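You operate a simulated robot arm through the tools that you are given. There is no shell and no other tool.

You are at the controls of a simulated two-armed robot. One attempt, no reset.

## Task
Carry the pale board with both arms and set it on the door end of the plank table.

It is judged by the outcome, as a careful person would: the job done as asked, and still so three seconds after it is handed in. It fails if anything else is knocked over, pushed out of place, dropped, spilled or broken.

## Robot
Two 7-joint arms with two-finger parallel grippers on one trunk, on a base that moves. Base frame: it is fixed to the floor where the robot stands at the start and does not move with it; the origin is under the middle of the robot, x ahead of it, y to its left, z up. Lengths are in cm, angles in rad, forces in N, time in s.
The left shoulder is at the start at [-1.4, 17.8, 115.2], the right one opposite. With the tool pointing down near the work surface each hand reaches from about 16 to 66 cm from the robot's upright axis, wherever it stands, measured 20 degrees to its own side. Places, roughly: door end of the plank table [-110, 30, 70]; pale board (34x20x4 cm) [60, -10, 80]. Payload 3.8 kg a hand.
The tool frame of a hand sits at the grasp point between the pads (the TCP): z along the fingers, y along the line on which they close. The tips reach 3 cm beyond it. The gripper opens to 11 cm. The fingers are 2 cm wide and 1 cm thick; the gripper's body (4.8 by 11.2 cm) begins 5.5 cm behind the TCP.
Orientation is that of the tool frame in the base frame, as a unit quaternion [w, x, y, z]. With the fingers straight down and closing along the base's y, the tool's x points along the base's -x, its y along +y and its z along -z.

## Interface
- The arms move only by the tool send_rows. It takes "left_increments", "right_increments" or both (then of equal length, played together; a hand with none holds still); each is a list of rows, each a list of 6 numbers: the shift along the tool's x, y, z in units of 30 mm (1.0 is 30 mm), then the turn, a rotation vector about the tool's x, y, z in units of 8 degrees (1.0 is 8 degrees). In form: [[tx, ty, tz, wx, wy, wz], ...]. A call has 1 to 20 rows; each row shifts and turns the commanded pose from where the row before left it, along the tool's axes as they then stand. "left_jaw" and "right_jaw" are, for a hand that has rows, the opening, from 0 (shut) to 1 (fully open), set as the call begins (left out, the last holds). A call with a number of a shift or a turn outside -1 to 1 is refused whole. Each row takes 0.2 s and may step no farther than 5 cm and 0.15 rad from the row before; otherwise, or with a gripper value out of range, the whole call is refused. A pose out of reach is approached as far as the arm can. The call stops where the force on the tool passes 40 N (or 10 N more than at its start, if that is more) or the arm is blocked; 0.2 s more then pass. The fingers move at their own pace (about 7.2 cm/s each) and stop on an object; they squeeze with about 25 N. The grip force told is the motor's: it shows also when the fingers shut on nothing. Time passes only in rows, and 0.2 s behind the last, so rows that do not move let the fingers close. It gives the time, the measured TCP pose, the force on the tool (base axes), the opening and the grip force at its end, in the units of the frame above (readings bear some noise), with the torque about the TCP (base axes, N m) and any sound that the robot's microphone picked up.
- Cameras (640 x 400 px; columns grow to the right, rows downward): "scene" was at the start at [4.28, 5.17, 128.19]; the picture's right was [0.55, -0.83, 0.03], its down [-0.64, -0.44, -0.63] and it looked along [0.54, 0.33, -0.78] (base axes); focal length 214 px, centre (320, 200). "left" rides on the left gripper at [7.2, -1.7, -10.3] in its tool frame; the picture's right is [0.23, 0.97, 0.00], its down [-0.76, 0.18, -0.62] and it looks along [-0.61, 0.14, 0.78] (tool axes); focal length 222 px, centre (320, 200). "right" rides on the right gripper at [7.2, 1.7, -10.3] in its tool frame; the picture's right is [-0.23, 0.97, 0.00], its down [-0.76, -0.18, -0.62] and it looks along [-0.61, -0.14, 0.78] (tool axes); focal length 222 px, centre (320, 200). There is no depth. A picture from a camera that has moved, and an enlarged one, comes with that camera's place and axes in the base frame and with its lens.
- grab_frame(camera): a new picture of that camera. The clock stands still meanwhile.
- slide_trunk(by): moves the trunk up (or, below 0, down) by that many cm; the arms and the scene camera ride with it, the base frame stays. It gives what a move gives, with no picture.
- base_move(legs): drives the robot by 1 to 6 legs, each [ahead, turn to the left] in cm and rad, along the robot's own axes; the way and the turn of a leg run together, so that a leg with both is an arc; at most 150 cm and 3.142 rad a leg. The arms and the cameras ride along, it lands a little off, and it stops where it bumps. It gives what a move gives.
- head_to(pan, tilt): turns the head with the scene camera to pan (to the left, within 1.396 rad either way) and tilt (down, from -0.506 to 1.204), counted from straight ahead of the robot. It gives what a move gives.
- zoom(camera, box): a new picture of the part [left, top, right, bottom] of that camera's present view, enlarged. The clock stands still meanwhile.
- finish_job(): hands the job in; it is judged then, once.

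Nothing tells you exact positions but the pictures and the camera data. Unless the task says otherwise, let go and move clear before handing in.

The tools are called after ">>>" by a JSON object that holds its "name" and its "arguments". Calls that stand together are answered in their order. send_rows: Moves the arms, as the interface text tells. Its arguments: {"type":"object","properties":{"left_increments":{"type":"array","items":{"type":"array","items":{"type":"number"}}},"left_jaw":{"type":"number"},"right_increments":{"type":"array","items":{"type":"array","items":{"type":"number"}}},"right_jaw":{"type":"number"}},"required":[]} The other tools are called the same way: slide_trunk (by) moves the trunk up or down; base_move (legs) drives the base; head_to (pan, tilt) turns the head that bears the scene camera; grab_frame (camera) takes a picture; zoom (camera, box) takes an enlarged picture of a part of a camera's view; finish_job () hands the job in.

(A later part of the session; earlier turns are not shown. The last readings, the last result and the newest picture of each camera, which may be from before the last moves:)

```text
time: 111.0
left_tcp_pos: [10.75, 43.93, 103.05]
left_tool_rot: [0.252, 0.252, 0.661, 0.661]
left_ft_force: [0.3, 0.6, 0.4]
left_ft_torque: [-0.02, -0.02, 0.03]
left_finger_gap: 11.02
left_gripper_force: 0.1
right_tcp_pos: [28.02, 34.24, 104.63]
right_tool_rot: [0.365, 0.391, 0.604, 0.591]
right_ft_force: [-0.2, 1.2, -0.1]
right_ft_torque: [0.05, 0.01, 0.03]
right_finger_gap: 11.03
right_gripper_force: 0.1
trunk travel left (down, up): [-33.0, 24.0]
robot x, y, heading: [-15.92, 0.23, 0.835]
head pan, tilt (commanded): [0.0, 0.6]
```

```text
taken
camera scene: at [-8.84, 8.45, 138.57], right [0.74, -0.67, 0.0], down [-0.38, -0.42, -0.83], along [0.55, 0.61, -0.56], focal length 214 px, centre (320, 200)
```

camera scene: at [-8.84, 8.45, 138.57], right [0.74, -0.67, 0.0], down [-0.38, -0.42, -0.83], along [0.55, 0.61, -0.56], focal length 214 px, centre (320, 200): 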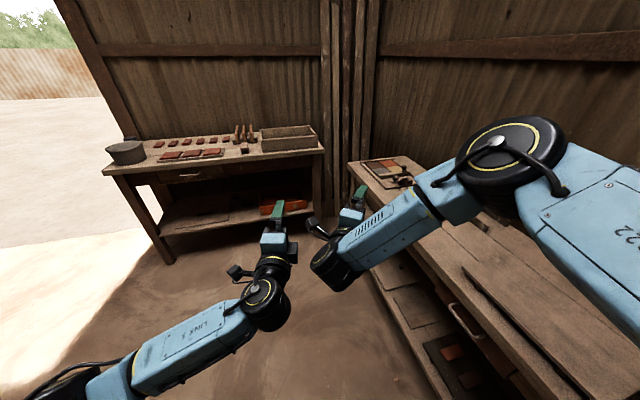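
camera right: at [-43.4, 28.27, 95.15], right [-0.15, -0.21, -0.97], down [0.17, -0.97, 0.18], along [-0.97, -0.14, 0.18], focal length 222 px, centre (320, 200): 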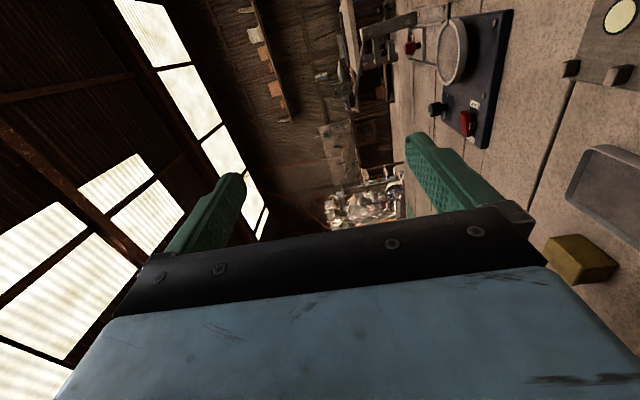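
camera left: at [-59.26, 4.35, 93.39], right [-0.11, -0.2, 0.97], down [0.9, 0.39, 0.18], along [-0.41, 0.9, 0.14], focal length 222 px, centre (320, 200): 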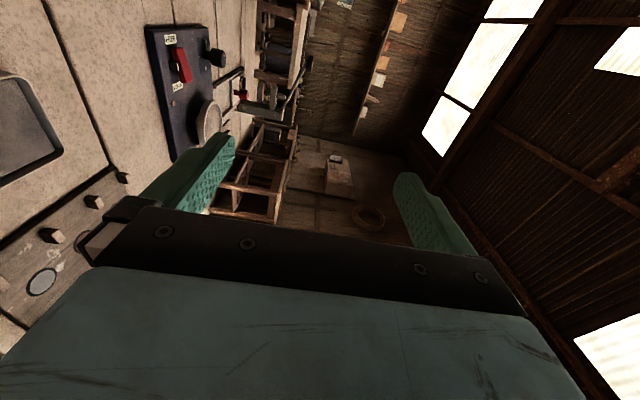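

I'm facing along the aisle with clear floor. I'll drive forward and then turn right to face the bench.

>>> {"name": "base_move", "arguments": {"legs": [[27, 0], [0, -1.335]]}}

>>> {"name": "head_to", "arguments": {"pan": 0.0, "tilt": 0.9}}

>>> {"name": "grab_frame", "arguments": {"camera": "scene"}}

>>> {"name": "grab_frame", "arguments": {"camera": "left"}}

>>> {"name": "grab_frame", "arguments": {"camera": "right"}}

```text
time: 116.1
left_tcp_pos: [50.75, 4.73, 102.94]
left_tool_rot: [0.605, 0.606, 0.366, 0.365]
left_ft_force: [0.0, 0.6, -0.5]
left_ft_torque: [-0.01, -0.02, 0.02]
left_finger_gap: 11.0
left_gripper_force: 0.0
right_tcp_pos: [45.57, -14.29, 104.63]
right_tool_rot: [0.652, 0.68, 0.234, 0.241]
right_ft_force: [0.4, 0.3, 0.2]
right_ft_torque: [0.0, 0.01, -0.02]
right_finger_gap: 11.01
right_gripper_force: 0.1
trunk travel left (down, up): [-33.0, 24.0]
robot x, y, heading: [2.2, 20.49, -0.489]
head pan, tilt (commanded): [0.0, 0.6]
```

```text
time: 116.9
left_tcp_pos: [50.79, 4.75, 102.95]
left_tool_rot: [0.605, 0.605, 0.366, 0.366]
left_ft_force: [-0.1, 0.6, 0.3]
left_ft_torque: [0.02, 0.0, -0.02]
left_finger_gap: 11.0
left_gripper_force: 0.1
right_tcp_pos: [45.65, -14.4, 104.54]
right_tool_rot: [0.652, 0.68, 0.234, 0.241]
right_ft_force: [0.2, 0.0, -0.6]
right_ft_torque: [-0.04, 0.01, 0.01]
right_finger_gap: 10.97
right_gripper_force: 0.0
trunk travel left (down, up): [-33.0, 24.0]
robot x, y, heading: [1.35, 20.29, -0.491]
head pan, tilt (commanded): [0.0, 0.901]
```

```text
taken
camera scene: at [10.42, 15.85, 136.1], right [-0.47, -0.88, 0.0], down [-0.69, 0.37, -0.62], along [0.55, -0.29, -0.78], focal length 214 px, centre (320, 200)
```

scene: 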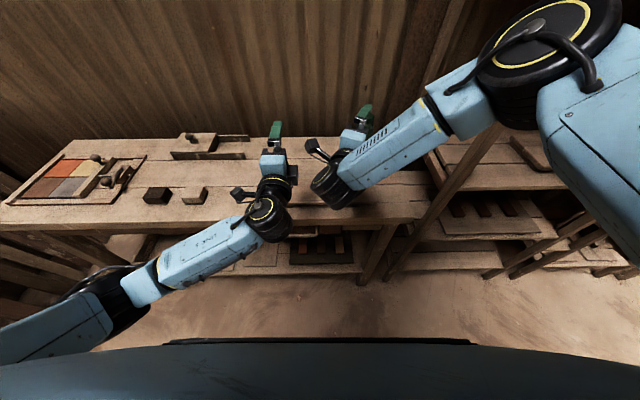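

```text
taken
camera left: at [44.92, 15.96, 101.35], right [0.11, 0.2, 0.97], down [-0.91, -0.39, 0.18], along [0.41, -0.9, 0.14], focal length 222 px, centre (320, 200)
```

left: 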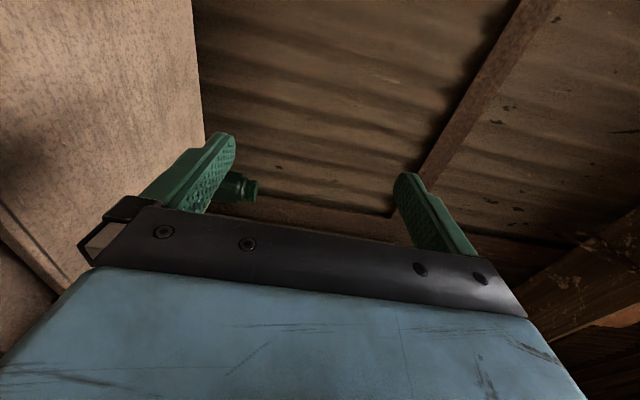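

```text
taken
camera right: at [44.68, -1.89, 106.76], right [-0.17, -0.18, 0.97], down [-0.98, 0.01, -0.17], along [0.03, -0.98, -0.18], focal length 222 px, centre (320, 200)
```

right: 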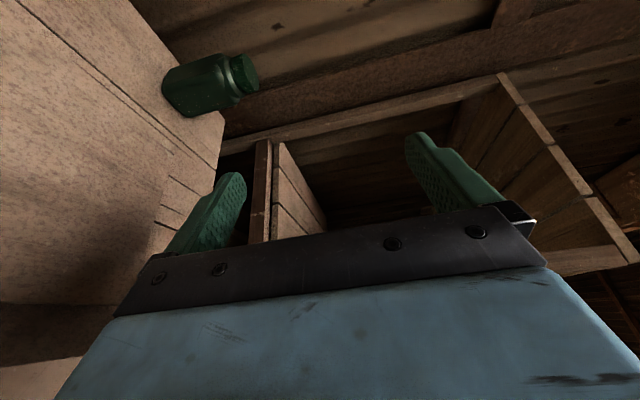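

The hands hover over the board and hide it. I'll back up a little so the hands clear the bench edge, then lower the trunk so I can see the board over the hands.

>>> {"name": "base_move", "arguments": {"legs": [[-13, 0]]}}

>>> {"name": "head_to", "arguments": {"pan": 0.0, "tilt": 0.7}}

>>> {"name": "grab_frame", "arguments": {"camera": "scene"}}

```text
time: 118.2
left_tcp_pos: [39.34, 10.86, 103.05]
left_tool_rot: [0.605, 0.605, 0.366, 0.366]
left_ft_force: [-1.5, 0.3, 0.6]
left_ft_torque: [0.03, -0.01, 0.01]
left_finger_gap: 10.98
left_gripper_force: 0.0
right_tcp_pos: [34.2, -8.4, 104.67]
right_tool_rot: [0.653, 0.679, 0.234, 0.242]
right_ft_force: [-0.6, 0.6, -0.6]
right_ft_torque: [0.01, 0.04, 0.02]
right_finger_gap: 10.99
right_gripper_force: 0.0
trunk travel left (down, up): [-33.0, 24.0]
robot x, y, heading: [-9.65, 25.71, -0.49]
head pan, tilt (commanded): [0.0, 0.901]
```

```text
time: 119.0
left_tcp_pos: [39.38, 10.73, 102.94]
left_tool_rot: [0.605, 0.606, 0.365, 0.365]
left_ft_force: [-0.5, -0.4, 0.2]
left_ft_torque: [0.0, -0.01, -0.01]
left_finger_gap: 11.0
left_gripper_force: 0.0
right_tcp_pos: [34.18, -8.38, 104.59]
right_tool_rot: [0.651, 0.681, 0.235, 0.241]
right_ft_force: [-0.3, 0.2, -0.2]
right_ft_torque: [-0.01, 0.03, 0.01]
right_finger_gap: 11.02
right_gripper_force: 0.2
trunk travel left (down, up): [-33.0, 24.0]
robot x, y, heading: [-9.16, 25.92, -0.49]
head pan, tilt (commanded): [0.0, 0.7]
```

```text
taken
camera scene: at [-0.08, 21.44, 137.7], right [-0.47, -0.88, 0.0], down [-0.57, 0.3, -0.76], along [0.67, -0.36, -0.64], focal length 214 px, centre (320, 200)
```

scene: 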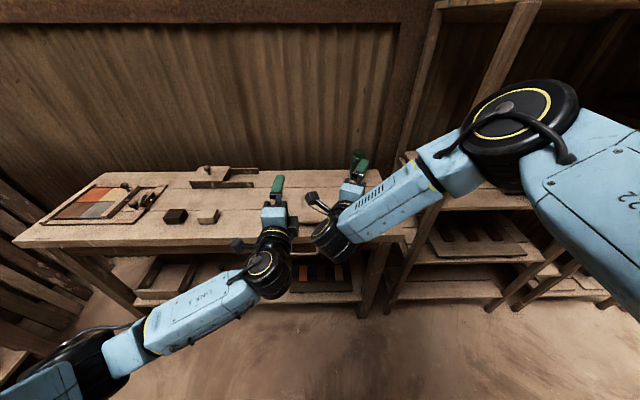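

The robot is square to the bench and the hands are clear of its edge. I'll lower the trunk to bring the hands near board height.

>>> {"name": "slide_trunk", "arguments": {"by": -20}}

>>> {"name": "grab_frame", "arguments": {"camera": "scene"}}

>>> {"name": "grab_frame", "arguments": {"camera": "left"}}

>>> {"name": "grab_frame", "arguments": {"camera": "right"}}

```text
time: 121.1
left_tcp_pos: [39.47, 10.8, 82.93]
left_tool_rot: [0.605, 0.606, 0.366, 0.365]
left_ft_force: [0.1, -0.7, 0.6]
left_ft_torque: [-0.03, 0.03, -0.01]
left_finger_gap: 10.99
left_gripper_force: 0.1
right_tcp_pos: [34.39, -8.34, 84.69]
right_tool_rot: [0.652, 0.68, 0.234, 0.241]
right_ft_force: [0.3, 0.2, -0.1]
right_ft_torque: [0.01, 0.0, -0.01]
right_finger_gap: 11.0
right_gripper_force: 0.0
trunk travel left (down, up): [-13.0, 44.0]
robot x, y, heading: [-9.3, 26.04, -0.496]
head pan, tilt (commanded): [0.0, 0.7]
```

```text
taken
camera scene: at [-0.09, 21.45, 117.72], right [-0.47, -0.88, 0.0], down [-0.57, 0.3, -0.77], along [0.67, -0.36, -0.64], focal length 214 px, centre (320, 200)
```

scene: 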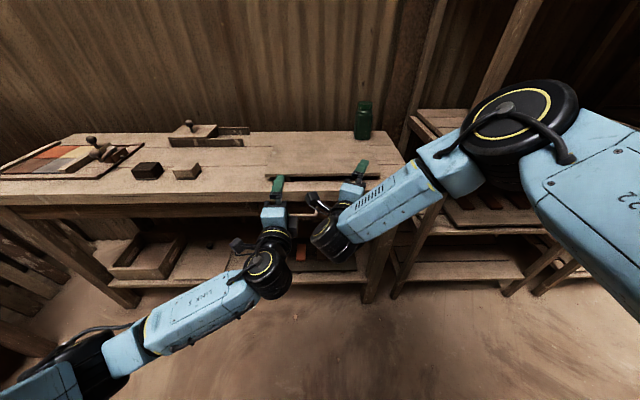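

```text
taken
camera left: at [33.58, 21.96, 81.37], right [0.11, 0.2, 0.97], down [-0.91, -0.38, 0.18], along [0.41, -0.9, 0.14], focal length 222 px, centre (320, 200)
```

left: 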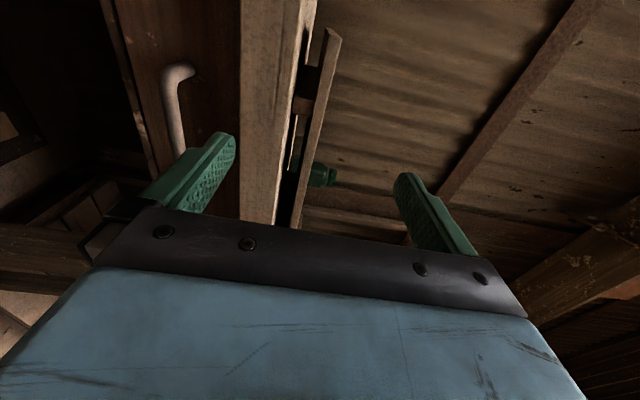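

```text
taken
camera right: at [33.32, 4.11, 86.78], right [-0.17, -0.18, 0.97], down [-0.98, 0.01, -0.17], along [0.02, -0.98, -0.18], focal length 222 px, centre (320, 200)
```

right: 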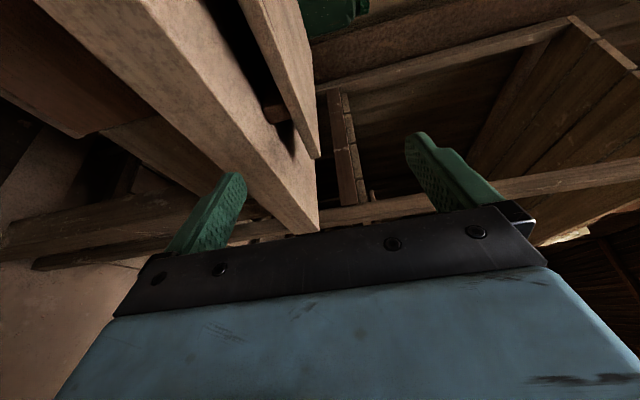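

Very useful: both hand cameras look along the board edge and show the batten gap. Let me zoom in to measure.

>>> {"name": "zoom", "arguments": {"camera": "left", "box": [220, 0, 380, 240]}}

>>> {"name": "zoom", "arguments": {"camera": "right", "box": [200, 0, 360, 240]}}

>>> {"name": "zoom", "arguments": {"camera": "scene", "box": [220, 120, 420, 245]}}

```text
1.67 times, centred on (300, 120) of left
camera zoom: at [33.58, 21.96, 81.37], right [0.11, 0.2, 0.97], down [-0.91, -0.38, 0.18], along [0.41, -0.9, 0.14], focal length 370 px, centre (353, 333)
```

zoom: 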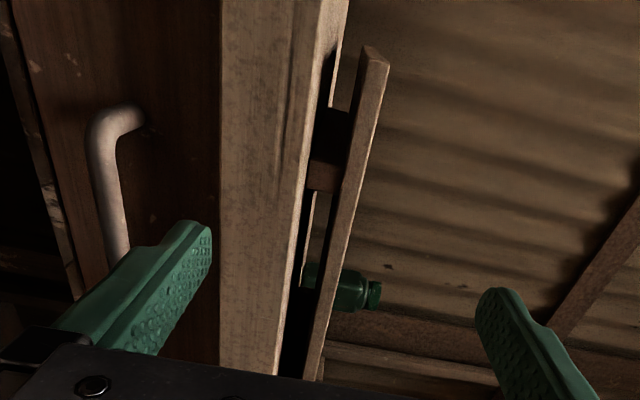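

```text
1.67 times, centred on (280, 120) of right
camera zoom: at [33.32, 4.11, 86.78], right [-0.17, -0.18, 0.97], down [-0.98, 0.01, -0.17], along [0.02, -0.98, -0.18], focal length 370 px, centre (387, 333)
```

zoom: 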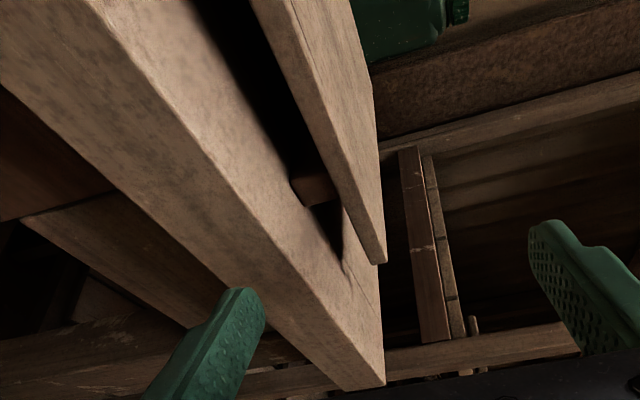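

```text
3.20 times, centred on (320, 182) of scene
camera zoom: at [-0.09, 21.45, 117.72], right [-0.47, -0.88, 0.0], down [-0.57, 0.3, -0.77], along [0.67, -0.36, -0.64], focal length 686 px, centre (320, 256)
```

zoom: 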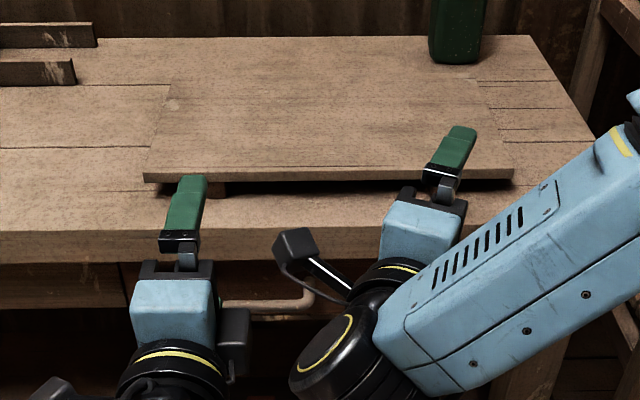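

The board top is at about z 83.0 and the plate is about 1.4 cm thick. It sits on 2 cm battens that lie 6-8 cm in from each end, and the bench edge is about 3.6 cm in front of it. I'll half-close the jaws, set both hands at plate height and spread them to grip outside the battens.

>>> {"name": "send_rows", "arguments": {"left_increments": [[0.49, -0.07, 0.07, 0, 0, 0], [0.49, -0.07, 0.07, 0, 0, 0], [0.49, -0.07, 0.07, 0, 0, 0], [0, 0, 0, 0, 0, 0]], "right_increments": [[-0.64, -0.27, -0.21, -0.08, 0, 0], [-0.64, -0.27, -0.21, -0.08, 0, 0], [-0.64, -0.27, -0.21, -0.08, 0, 0], [0, 0, 0, 0, 0.9, 0]], "left_jaw": 0.21, "right_jaw": 0.21}}

>>> {"name": "grab_frame", "arguments": {"camera": "left"}}

>>> {"name": "grab_frame", "arguments": {"camera": "right"}}

>>> {"name": "zoom", "arguments": {"camera": "scene", "box": [220, 120, 420, 245]}}

```text
time: 122.1
left_tcp_pos: [42.0, 14.46, 82.36]
left_tool_rot: [0.605, 0.605, 0.366, 0.365]
left_ft_force: [0.0, -0.4, -0.6]
left_ft_torque: [0.0, 0.0, -0.02]
left_finger_gap: 2.27
left_gripper_force: 0.0
right_tcp_pos: [28.92, -9.66, 82.48]
right_tool_rot: [0.647, 0.654, 0.271, 0.284]
right_ft_force: [-0.4, -0.4, 0.6]
right_ft_torque: [0.02, 0.02, 0.03]
right_finger_gap: 2.31
right_gripper_force: 0.0
right hand out of reach, approached as far as the arm can: row 4
trunk travel left (down, up): [-13.0, 44.0]
robot x, y, heading: [-9.3, 26.62, -0.491]
head pan, tilt (commanded): [0.0, 0.7]
```

```text
taken
camera left: at [36.23, 25.58, 80.73], right [0.11, 0.2, 0.97], down [-0.91, -0.38, 0.18], along [0.41, -0.9, 0.14], focal length 222 px, centre (320, 200)
```

left: 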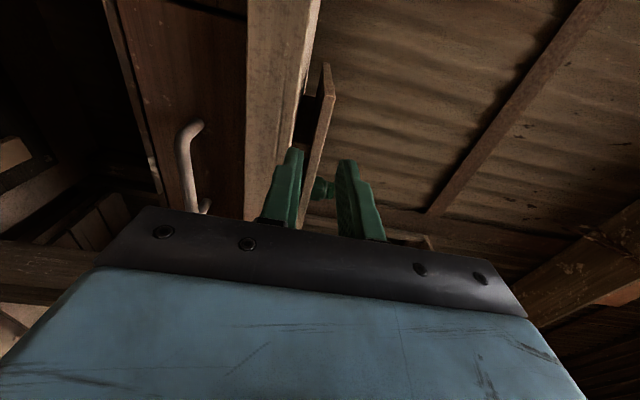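

```text
taken
camera right: at [26.43, 2.67, 84.3], right [-0.17, -0.18, 0.97], down [-0.97, -0.12, -0.19], along [0.15, -0.98, -0.16], focal length 222 px, centre (320, 200)
```

right: 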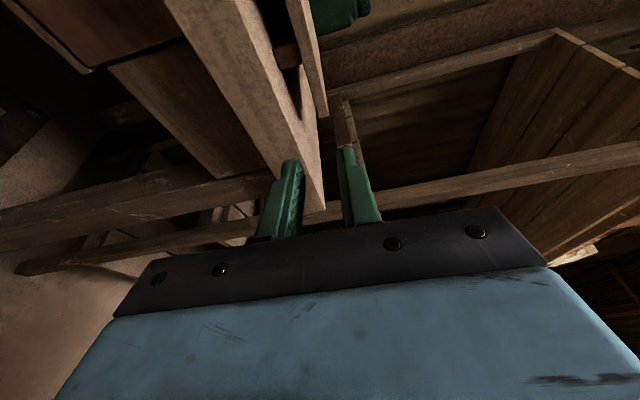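

```text
3.20 times, centred on (320, 182) of scene
camera zoom: at [-0.08, 21.49, 117.71], right [-0.47, -0.88, 0.0], down [-0.57, 0.3, -0.77], along [0.67, -0.36, -0.64], focal length 686 px, centre (320, 256)
```

zoom: 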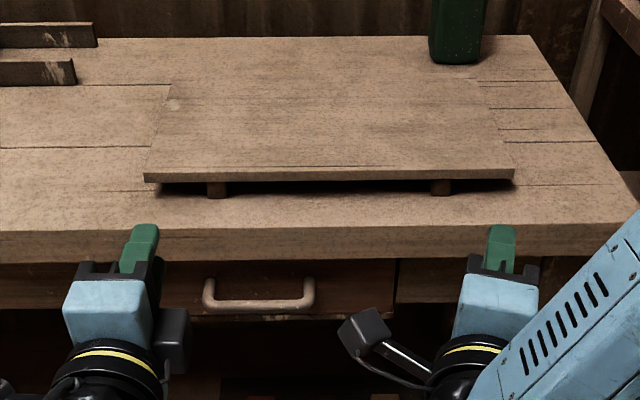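

Clear view: the left finger lines up with the left overhang, but the right one needs to go about 1 cm further right to miss the batten, and its wrist is at a limit. I'll ease the right yaw back a little, correct both sideways positions, and then drive forward most of the way.

>>> {"name": "send_rows", "arguments": {"left_increments": [[-0.2, 0, 0, 0, 0, 0], [0, 0, 0, 0, 0, 0]], "right_increments": [[0, 0, 0, 0, -0.6, 0], [-0.38, -0.04, 0.13, 0, 0, 0]]}}

>>> {"name": "base_move", "arguments": {"legs": [[7, 0]]}}

>>> {"name": "zoom", "arguments": {"camera": "scene", "box": [220, 140, 420, 265]}}

>>> {"name": "zoom", "arguments": {"camera": "left", "box": [220, 60, 420, 260]}}

>>> {"name": "zoom", "arguments": {"camera": "right", "box": [220, 60, 420, 260]}}

```text
time: 122.7
left_tcp_pos: [41.76, 13.87, 82.48]
left_tool_rot: [0.605, 0.606, 0.365, 0.366]
left_ft_force: [-1.0, 0.4, -0.3]
left_ft_torque: [-0.02, 0.04, -0.01]
left_finger_gap: 2.3
left_gripper_force: 0.1
right_tcp_pos: [28.27, -10.93, 82.38]
right_tool_rot: [0.658, 0.664, 0.244, 0.258]
right_ft_force: [0.5, 0.2, 1.5]
right_ft_torque: [0.0, 0.03, 0.02]
right_finger_gap: 2.32
right_gripper_force: 0.2
trunk travel left (down, up): [-13.0, 44.0]
robot x, y, heading: [-9.09, 26.41, -0.495]
head pan, tilt (commanded): [0.0, 0.7]
```

```text
time: 123.7
left_tcp_pos: [47.98, 10.63, 82.36]
left_tool_rot: [0.605, 0.606, 0.366, 0.365]
left_ft_force: [0.5, -0.2, 0.6]
left_ft_torque: [0.0, 0.02, 0.0]
left_finger_gap: 2.29
left_gripper_force: 0.1
right_tcp_pos: [34.48, -14.01, 82.43]
right_tool_rot: [0.657, 0.664, 0.244, 0.26]
right_ft_force: [-0.1, 0.7, 0.0]
right_ft_torque: [-0.01, 0.01, 0.0]
right_finger_gap: 2.32
right_gripper_force: 0.0
trunk travel left (down, up): [-13.0, 44.0]
robot x, y, heading: [-3.31, 23.09, -0.492]
head pan, tilt (commanded): [0.0, 0.7]
```

```text
3.20 times, centred on (320, 202) of scene
camera zoom: at [6.1, 18.14, 117.7], right [-0.47, -0.88, 0.0], down [-0.57, 0.3, -0.76], along [0.67, -0.36, -0.64], focal length 686 px, centre (320, 192)
```

zoom: 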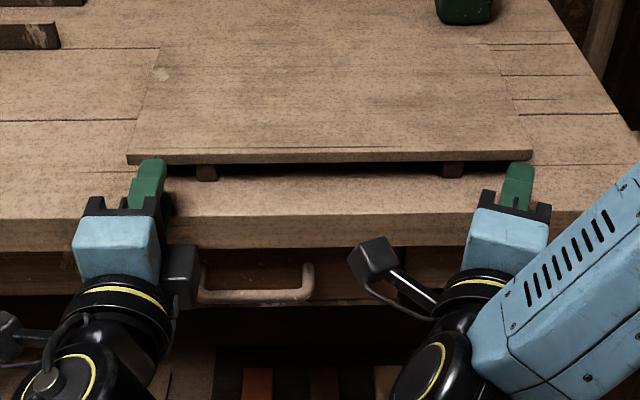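

```text
2.00 times, centred on (320, 160) of left
camera zoom: at [42.12, 21.75, 80.72], right [0.11, 0.2, 0.97], down [-0.91, -0.38, 0.18], along [0.41, -0.9, 0.14], focal length 444 px, centre (320, 280)
```

zoom: 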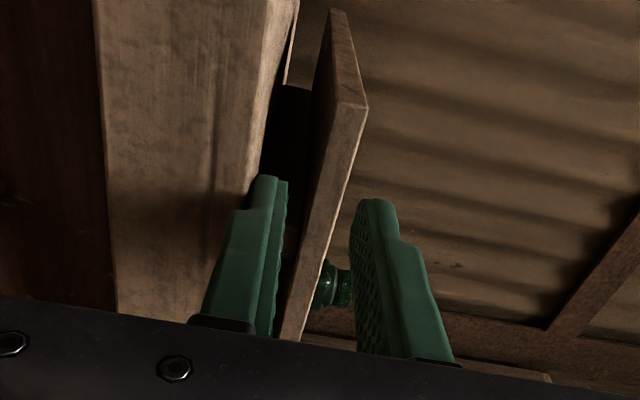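

```text
2.00 times, centred on (320, 160) of right
camera zoom: at [32.92, -1.63, 84.15], right [-0.19, -0.17, 0.97], down [-0.98, -0.04, -0.19], along [0.07, -0.99, -0.15], focal length 444 px, centre (320, 280)
```

zoom: 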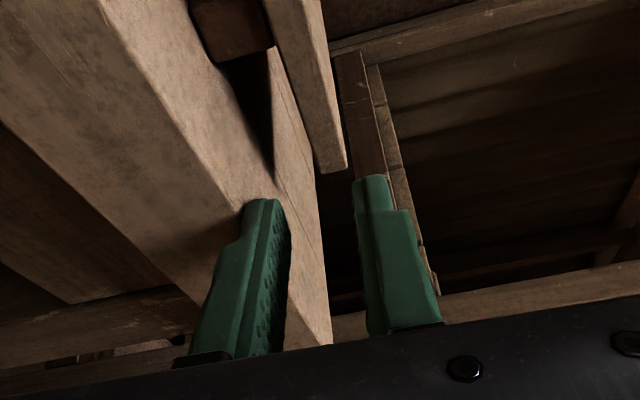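

The jaws straddle the plate edge on both sides. I'll zoom closer to check the vertical centring before inserting.

>>> {"name": "zoom", "arguments": {"camera": "left", "box": [270, 60, 370, 160]}}

>>> {"name": "zoom", "arguments": {"camera": "left", "box": [260, 140, 360, 240]}}

>>> {"name": "zoom", "arguments": {"camera": "right", "box": [260, 60, 360, 160]}}

>>> {"name": "zoom", "arguments": {"camera": "scene", "box": [250, 170, 350, 230]}}

>>> {"name": "zoom", "arguments": {"camera": "scene", "box": [340, 170, 440, 230]}}

```text
4.00 times, centred on (320, 110) of left
camera zoom: at [42.12, 21.75, 80.72], right [0.11, 0.2, 0.97], down [-0.91, -0.38, 0.18], along [0.41, -0.9, 0.14], focal length 888 px, centre (320, 560)
```

zoom: 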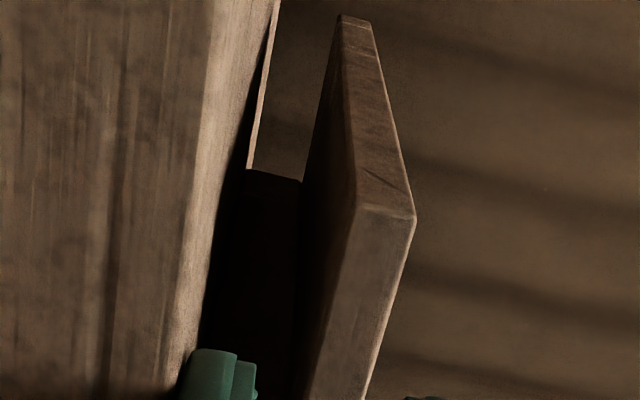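

```text
4.00 times, centred on (310, 190) of left
camera zoom: at [42.12, 21.75, 80.72], right [0.11, 0.2, 0.97], down [-0.91, -0.38, 0.18], along [0.41, -0.9, 0.14], focal length 888 px, centre (360, 240)
```

zoom: 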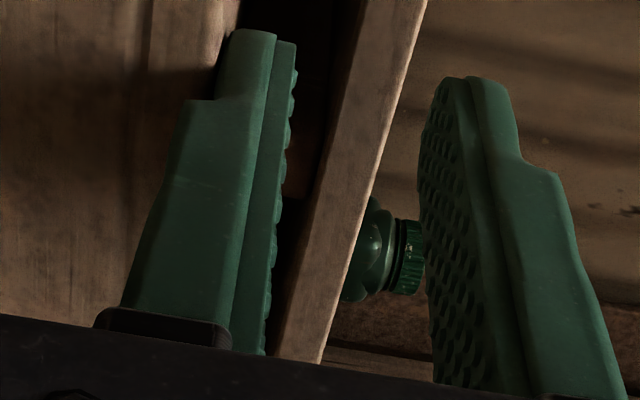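

```text
4.00 times, centred on (310, 110) of right
camera zoom: at [32.92, -1.63, 84.15], right [-0.19, -0.17, 0.97], down [-0.98, -0.04, -0.19], along [0.07, -0.99, -0.15], focal length 888 px, centre (360, 560)
```

zoom: 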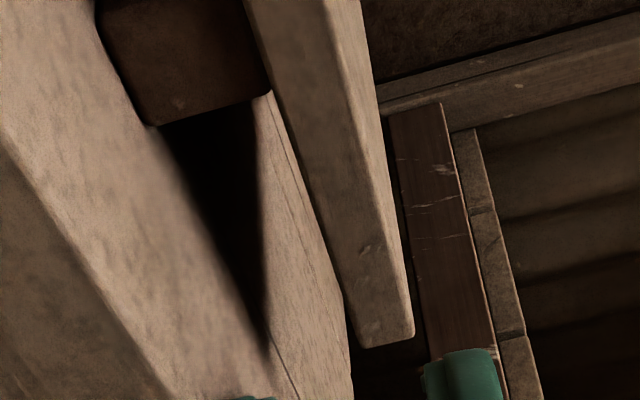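

```text
6.40 times, centred on (300, 200) of scene
camera zoom: at [6.1, 18.14, 117.7], right [-0.47, -0.88, 0.0], down [-0.57, 0.3, -0.76], along [0.67, -0.36, -0.64], focal length 1373 px, centre (448, 200)
```

zoom: 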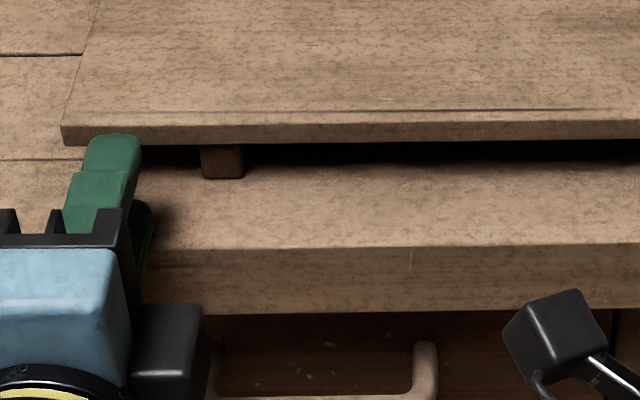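

```text
6.40 times, centred on (390, 200) of scene
camera zoom: at [6.1, 18.14, 117.7], right [-0.47, -0.88, 0.0], down [-0.57, 0.3, -0.76], along [0.67, -0.36, -0.64], focal length 1373 px, centre (-128, 200)
```

zoom: 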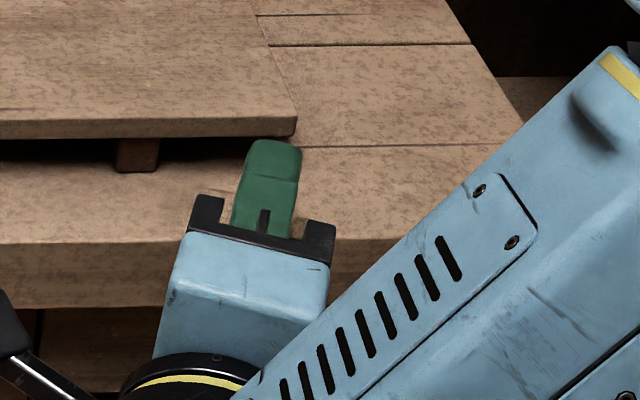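

The plate spans z 82.3 to 83.3 and the bench top is at about 80. I'll raise both hands 0.4 cm to centre the jaws and then insert the first 3 cm with the arms.

>>> {"name": "send_rows", "arguments": {"left_increments": [[0, 0.14, 0, 0, 0, 0], [0, 0, 0.25, 0, 0, 0], [0, 0, 0.25, 0, 0, 0], [0, 0, 0.25, 0, 0, 0], [0, 0, 0.25, 0, 0, 0]], "right_increments": [[0, 0.12, 0, 0, 0, 0], [0.09, 0, 0.233, 0, 0, 0], [0.09, 0, 0.233, 0, 0, 0], [0.09, 0, 0.233, 0, 0, 0], [0.09, 0, 0.233, 0, 0, 0]]}}

>>> {"name": "zoom", "arguments": {"camera": "left", "box": [220, 60, 420, 260]}}

>>> {"name": "zoom", "arguments": {"camera": "right", "box": [220, 60, 420, 260]}}

>>> {"name": "zoom", "arguments": {"camera": "scene", "box": [220, 140, 420, 265]}}

```text
time: 124.9
left_tcp_pos: [50.64, 9.19, 82.88]
left_tool_rot: [0.605, 0.605, 0.365, 0.366]
left_ft_force: [0.1, -0.2, -0.5]
left_ft_torque: [0.0, -0.03, -0.01]
left_finger_gap: 2.3
left_gripper_force: 0.2
right_tcp_pos: [37.06, -15.51, 82.83]
right_tool_rot: [0.658, 0.664, 0.244, 0.259]
right_ft_force: [0.5, -0.9, 0.2]
right_ft_torque: [-0.03, 0.03, -0.02]
right_finger_gap: 2.28
right_gripper_force: 0.0
trunk travel left (down, up): [-13.0, 44.0]
robot x, y, heading: [-3.09, 23.13, -0.493]
head pan, tilt (commanded): [0.0, 0.7]
```

```text
2.00 times, centred on (320, 160) of left
camera zoom: at [44.82, 20.29, 81.17], right [0.11, 0.2, 0.97], down [-0.91, -0.39, 0.18], along [0.41, -0.9, 0.14], focal length 444 px, centre (320, 280)
```

zoom: 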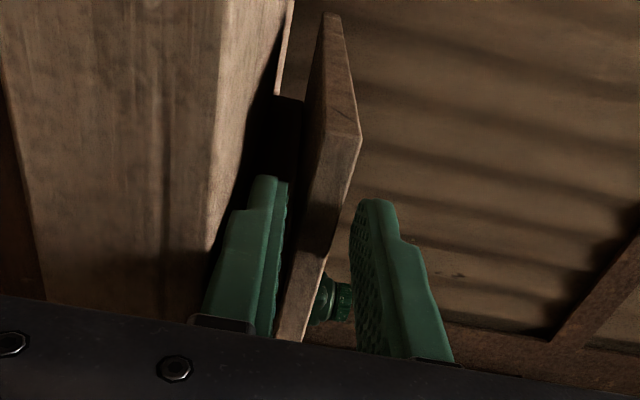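

```text
2.00 times, centred on (320, 160) of right
camera zoom: at [35.59, -2.98, 84.54], right [-0.19, -0.17, 0.97], down [-0.98, -0.04, -0.19], along [0.07, -0.99, -0.15], focal length 444 px, centre (320, 280)
```

zoom: 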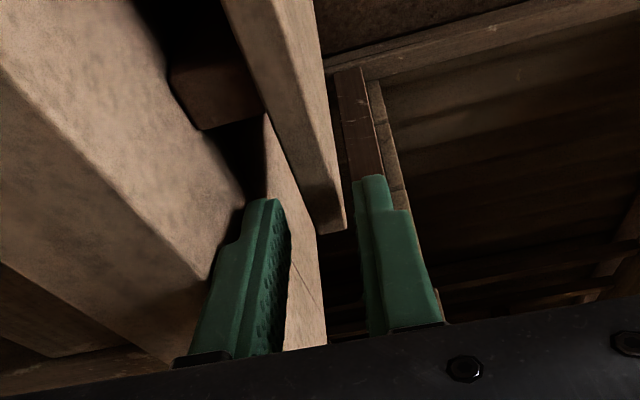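

```text
3.20 times, centred on (320, 202) of scene
camera zoom: at [6.06, 18.16, 117.71], right [-0.47, -0.88, 0.0], down [-0.57, 0.3, -0.76], along [0.67, -0.36, -0.64], focal length 686 px, centre (320, 192)
```

zoom: 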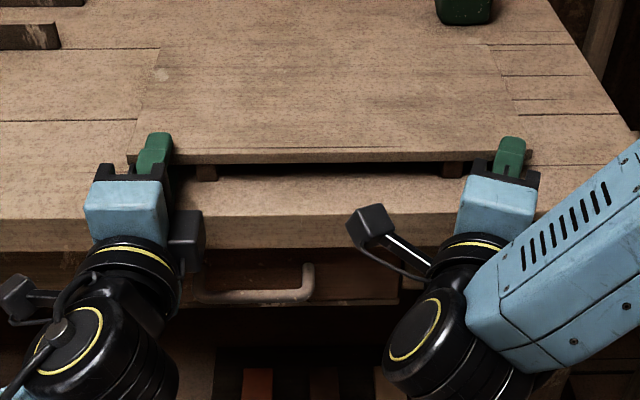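

Both jaws are entering cleanly above and below the plate. I'll push in the remaining ~2.9 cm.

>>> {"name": "send_rows", "arguments": {"left_increments": [[0, 0, 0.2, 0, 0, 0], [0, 0, 0.2, 0, 0, 0], [0, 0, 0.2, 0, 0, 0], [0, 0, 0.2, 0, 0, 0], [0, 0, 0.15, 0, 0, 0]], "right_increments": [[0.07, 0, 0.185, 0, 0, 0], [0.07, 0, 0.185, 0, 0, 0], [0.07, 0, 0.185, 0, 0, 0], [0.07, 0, 0.185, 0, 0, 0], [0.05, 0, 0.13, 0, 0, 0]]}}

>>> {"name": "zoom", "arguments": {"camera": "left", "box": [220, 60, 420, 260]}}

>>> {"name": "zoom", "arguments": {"camera": "right", "box": [220, 60, 420, 260]}}

>>> {"name": "zoom", "arguments": {"camera": "scene", "box": [220, 140, 420, 265]}}

```text
time: 126.1
left_tcp_pos: [53.14, 7.87, 82.79]
left_tool_rot: [0.605, 0.605, 0.367, 0.365]
left_ft_force: [0.7, -0.6, -0.2]
left_ft_torque: [0.0, 0.0, 0.01]
left_finger_gap: 2.32
left_gripper_force: 0.1
right_tcp_pos: [39.49, -16.73, 82.55]
right_tool_rot: [0.658, 0.664, 0.243, 0.259]
right_ft_force: [0.7, 0.6, -0.4]
right_ft_torque: [0.02, 0.0, 0.03]
right_finger_gap: 2.32
right_gripper_force: 0.1
trunk travel left (down, up): [-13.0, 44.0]
robot x, y, heading: [-3.28, 23.14, -0.492]
head pan, tilt (commanded): [0.0, 0.7]
```

```text
2.00 times, centred on (320, 160) of left
camera zoom: at [47.25, 18.96, 81.19], right [0.11, 0.2, 0.97], down [-0.91, -0.38, 0.18], along [0.41, -0.9, 0.14], focal length 444 px, centre (320, 280)
```

zoom: 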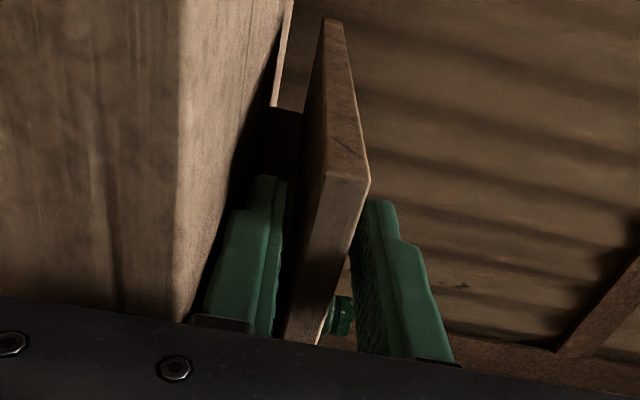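

```text
2.00 times, centred on (320, 160) of right
camera zoom: at [38.04, -4.28, 84.55], right [-0.19, -0.17, 0.97], down [-0.98, -0.04, -0.19], along [0.07, -0.99, -0.15], focal length 444 px, centre (320, 280)
```

zoom: 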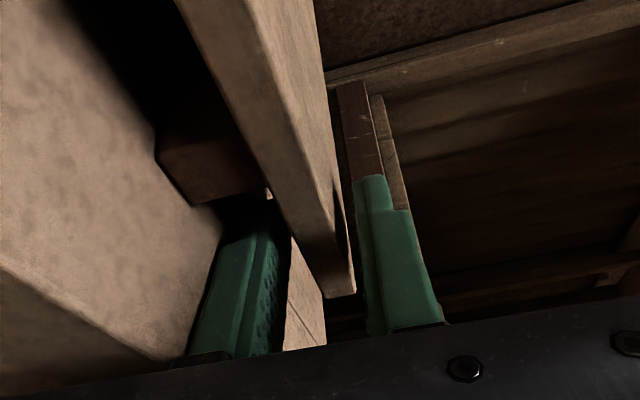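

```text
3.20 times, centred on (320, 202) of scene
camera zoom: at [6.05, 18.16, 117.71], right [-0.47, -0.88, 0.0], down [-0.57, 0.3, -0.76], along [0.67, -0.36, -0.64], focal length 686 px, centre (320, 192)
```

zoom: 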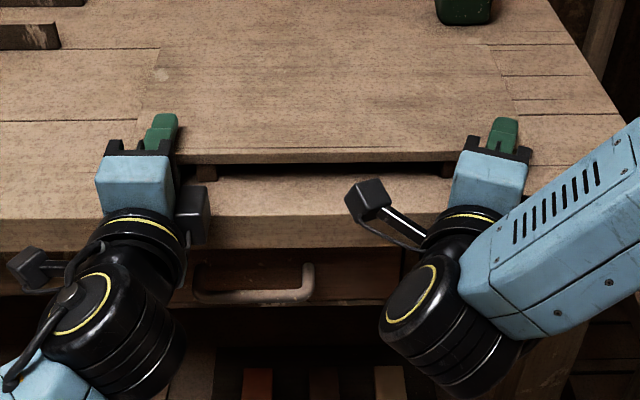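

Both jaws straddle the plate with no contact force. I'll close both grippers on it.

>>> {"name": "send_rows", "arguments": {"left_increments": [[0, 0, 0, 0, 0, 0], [0, 0, 0, 0, 0, 0], [0, 0, 0, 0, 0, 0], [0, 0, 0, 0, 0, 0]], "right_increments": [[0, 0, 0, 0, 0, 0], [0, 0, 0, 0, 0, 0], [0, 0, 0, 0, 0, 0], [0, 0, 0, 0, 0, 0]], "left_jaw": 0, "right_jaw": 0}}

>>> {"name": "zoom", "arguments": {"camera": "left", "box": [220, 60, 420, 260]}}

>>> {"name": "zoom", "arguments": {"camera": "right", "box": [220, 60, 420, 260]}}

```text
time: 127.1
left_tcp_pos: [53.16, 7.78, 82.84]
left_tool_rot: [0.605, 0.606, 0.366, 0.366]
left_ft_force: [0.2, -1.7, 0.6]
left_ft_torque: [0.07, -0.14, -0.01]
left_finger_gap: 1.2
left_gripper_force: 25.1
right_tcp_pos: [39.63, -16.67, 82.76]
right_tool_rot: [0.659, 0.663, 0.243, 0.259]
right_ft_force: [0.2, -1.7, 4.1]
right_ft_torque: [-0.36, 0.36, 0.09]
right_finger_gap: 1.2
right_gripper_force: 24.7
trunk travel left (down, up): [-13.0, 44.0]
robot x, y, heading: [-3.15, 23.15, -0.496]
head pan, tilt (commanded): [0.0, 0.7]
```

```text
2.00 times, centred on (320, 160) of left
camera zoom: at [47.24, 18.96, 81.2], right [0.11, 0.2, 0.97], down [-0.91, -0.38, 0.18], along [0.41, -0.9, 0.14], focal length 444 px, centre (320, 280)
```

zoom: 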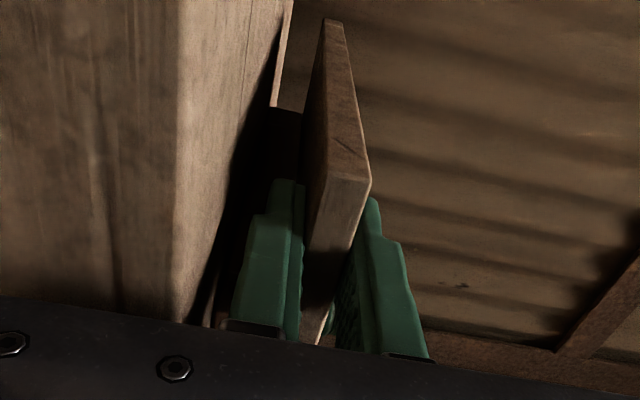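

```text
2.00 times, centred on (320, 160) of right
camera zoom: at [38.04, -4.27, 84.58], right [-0.19, -0.16, 0.97], down [-0.98, -0.04, -0.2], along [0.07, -0.99, -0.15], focal length 444 px, centre (320, 280)
```

zoom: 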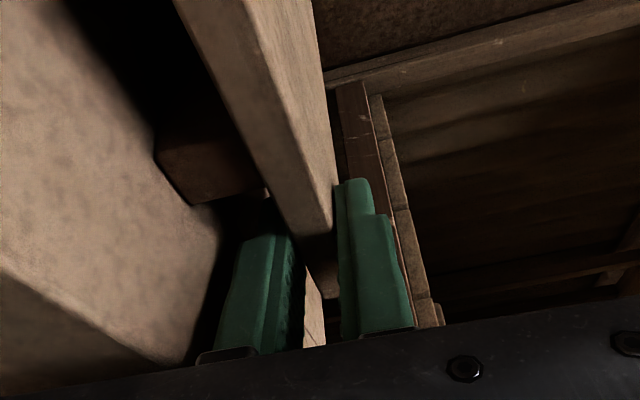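

Both grippers hold the plate (1.2 cm gap, 25 N each). I'll lift with the trunk, a small amount first to check the load.

>>> {"name": "slide_trunk", "arguments": {"by": 2}}

>>> {"name": "grab_frame", "arguments": {"camera": "left"}}

>>> {"name": "zoom", "arguments": {"camera": "scene", "box": [220, 140, 420, 265]}}

```text
time: 127.8
left_tcp_pos: [53.22, 7.89, 84.75]
left_tool_rot: [0.605, 0.606, 0.364, 0.367]
left_ft_force: [0.0, 0.4, 0.0]
left_ft_torque: [0.5, 0.01, -0.13]
left_finger_gap: 1.17
left_gripper_force: 24.9
right_tcp_pos: [39.56, -16.79, 84.72]
right_tool_rot: [0.657, 0.664, 0.246, 0.258]
right_ft_force: [-0.2, -0.1, 0.2]
right_ft_torque: [-0.26, 0.48, 0.05]
right_finger_gap: 1.24
right_gripper_force: 24.9
trunk travel left (down, up): [-15.0, 42.0]
robot x, y, heading: [-3.3, 22.85, -0.489]
head pan, tilt (commanded): [0.0, 0.7]
```

```text
taken
camera left: at [47.29, 18.95, 83.2], right [0.1, 0.2, 0.97], down [-0.91, -0.39, 0.18], along [0.41, -0.9, 0.14], focal length 222 px, centre (320, 200)
```

left: 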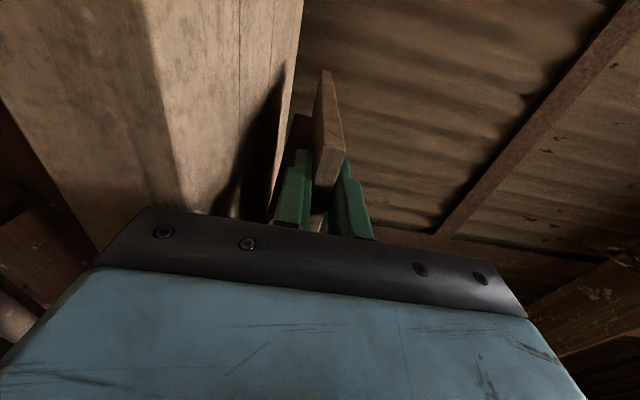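

```text
3.20 times, centred on (320, 202) of scene
camera zoom: at [6.11, 18.14, 119.7], right [-0.47, -0.88, 0.0], down [-0.57, 0.3, -0.76], along [0.67, -0.36, -0.64], focal length 686 px, centre (320, 192)
```

zoom: 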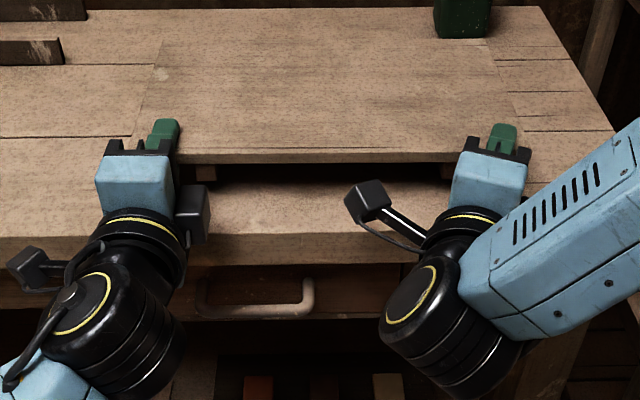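

The board is rising with both hands. I'll lift it well clear and check that it stays level.

>>> {"name": "slide_trunk", "arguments": {"by": 6}}

>>> {"name": "grab_frame", "arguments": {"camera": "left"}}

>>> {"name": "grab_frame", "arguments": {"camera": "scene"}}

```text
time: 128.8
left_tcp_pos: [53.16, 7.59, 90.81]
left_tool_rot: [0.605, 0.605, 0.366, 0.366]
left_ft_force: [1.8, -1.5, -1.3]
left_ft_torque: [0.26, 0.06, 0.3]
left_finger_gap: 1.18
left_gripper_force: 24.6
right_tcp_pos: [39.6, -16.79, 90.75]
right_tool_rot: [0.657, 0.664, 0.245, 0.259]
right_ft_force: [-3.0, 0.4, -3.0]
right_ft_torque: [-0.26, 0.44, 0.47]
right_finger_gap: 1.19
right_gripper_force: 24.9
trunk travel left (down, up): [-21.0, 36.0]
robot x, y, heading: [-3.09, 23.25, -0.49]
head pan, tilt (commanded): [0.0, 0.7]
```

```text
taken
camera left: at [47.3, 18.95, 89.15], right [0.11, 0.2, 0.97], down [-0.91, -0.39, 0.18], along [0.41, -0.9, 0.14], focal length 222 px, centre (320, 200)
```

left: 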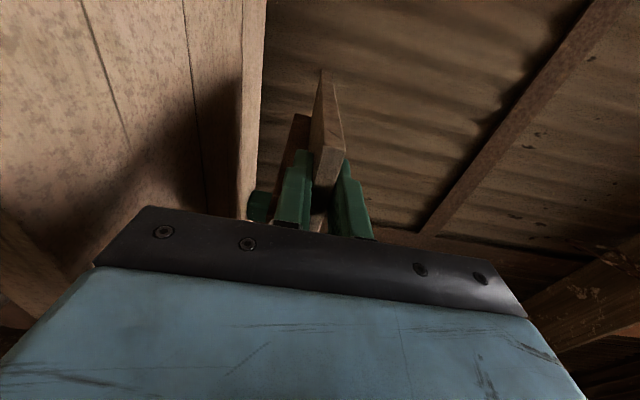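

```text
taken
camera scene: at [6.12, 18.13, 125.69], right [-0.47, -0.88, 0.0], down [-0.57, 0.3, -0.76], along [0.67, -0.36, -0.64], focal length 214 px, centre (320, 200)
```

scene: 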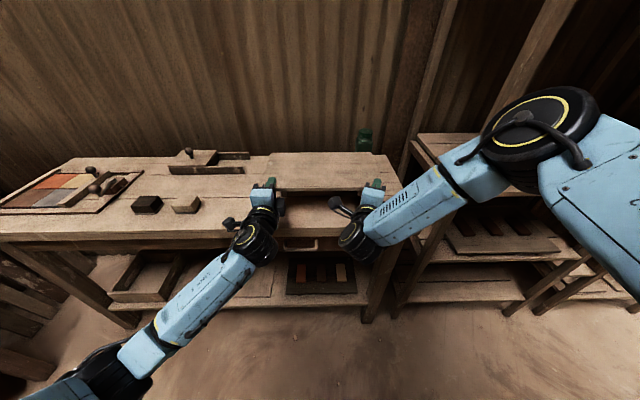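

The board is held level and steady, and it is light (about half a kilo). I'll raise it further and back away from the bench before turning.

>>> {"name": "slide_trunk", "arguments": {"by": 12}}

>>> {"name": "base_move", "arguments": {"legs": [[-6, 0]]}}

>>> {"name": "grab_frame", "arguments": {"camera": "scene"}}

>>> {"name": "grab_frame", "arguments": {"camera": "right"}}

```text
time: 130.3
left_tcp_pos: [53.12, 7.69, 102.85]
left_tool_rot: [0.604, 0.606, 0.365, 0.366]
left_ft_force: [2.9, -2.5, -1.6]
left_ft_torque: [0.28, 0.11, 0.78]
left_finger_gap: 1.19
left_gripper_force: 24.9
right_tcp_pos: [39.58, -16.79, 102.62]
right_tool_rot: [0.658, 0.663, 0.245, 0.26]
right_ft_force: [-3.5, 2.4, -3.4]
right_ft_torque: [-0.16, 0.45, 0.4]
right_finger_gap: 1.21
right_gripper_force: 24.8
trunk travel left (down, up): [-33.0, 24.0]
robot x, y, heading: [-3.14, 22.99, -0.494]
head pan, tilt (commanded): [0.0, 0.7]
```

```text
time: 131.3
left_tcp_pos: [47.83, 10.59, 102.93]
left_tool_rot: [0.605, 0.605, 0.365, 0.366]
left_ft_force: [2.1, -1.3, -2.3]
left_ft_torque: [0.28, 0.14, 0.57]
left_finger_gap: 1.2
left_gripper_force: 25.1
right_tcp_pos: [34.21, -13.92, 102.8]
right_tool_rot: [0.658, 0.663, 0.244, 0.26]
right_ft_force: [-2.9, 2.1, -2.9]
right_ft_torque: [-0.21, 0.45, 0.38]
right_finger_gap: 1.23
right_gripper_force: 25.1
trunk travel left (down, up): [-33.0, 24.0]
robot x, y, heading: [-8.64, 25.74, -0.49]
head pan, tilt (commanded): [0.0, 0.7]
```

```text
taken
camera scene: at [0.76, 21.0, 137.71], right [-0.47, -0.88, 0.0], down [-0.57, 0.3, -0.77], along [0.68, -0.36, -0.64], focal length 214 px, centre (320, 200)
```

scene: 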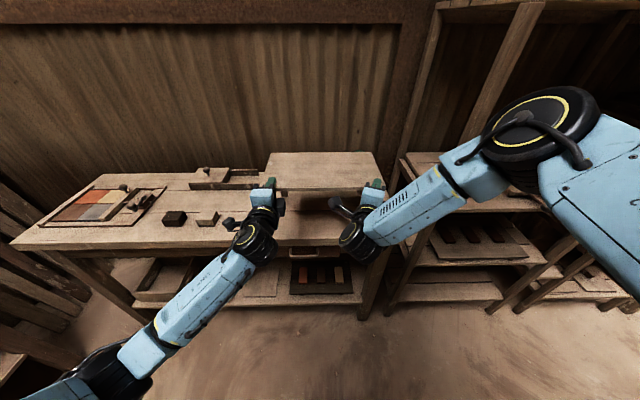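

```text
taken
camera right: at [32.76, -1.45, 104.57], right [-0.19, -0.16, 0.97], down [-0.98, -0.04, -0.2], along [0.07, -0.99, -0.15], focal length 222 px, centre (320, 200)
```

right: 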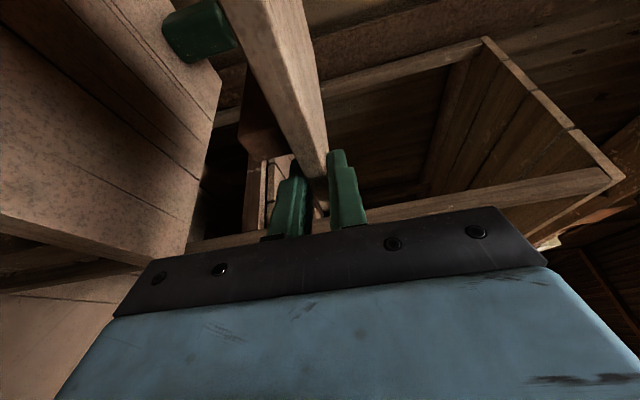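

The board is level at z 103 and clear of everything. I'll turn left to face along the aisle toward the door, reverse along the aisle, and then turn to face the plank table.

>>> {"name": "base_move", "arguments": {"legs": [[0, 1.59]]}}

>>> {"name": "grab_frame", "arguments": {"camera": "scene"}}

```text
time: 135.5
left_tcp_pos: [5.83, 82.4, 102.79]
left_tool_rot: [0.163, 0.164, 0.688, 0.687]
left_ft_force: [0.0, 0.8, -1.7]
left_ft_torque: [-0.17, 0.29, 0.05]
left_finger_gap: 1.18
left_gripper_force: 25.0
right_tcp_pos: [30.52, 69.4, 102.69]
right_tool_rot: [0.276, 0.291, 0.645, 0.651]
right_ft_force: [-0.3, 0.3, -3.2]
right_ft_torque: [-0.43, -0.24, 0.04]
right_finger_gap: 1.22
right_gripper_force: 25.0
trunk travel left (down, up): [-33.0, 24.0]
robot x, y, heading: [-8.66, 25.89, 1.094]
head pan, tilt (commanded): [0.0, 0.7]
```

```text
taken
camera scene: at [-3.67, 35.44, 137.7], right [0.89, -0.46, 0.0], down [-0.29, -0.57, -0.76], along [0.35, 0.68, -0.64], focal length 214 px, centre (320, 200)
```

scene: 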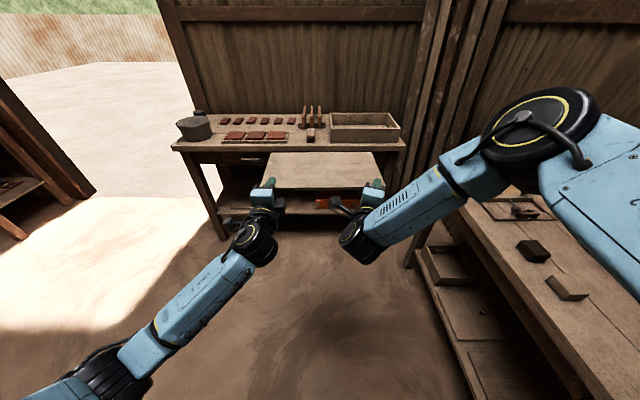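

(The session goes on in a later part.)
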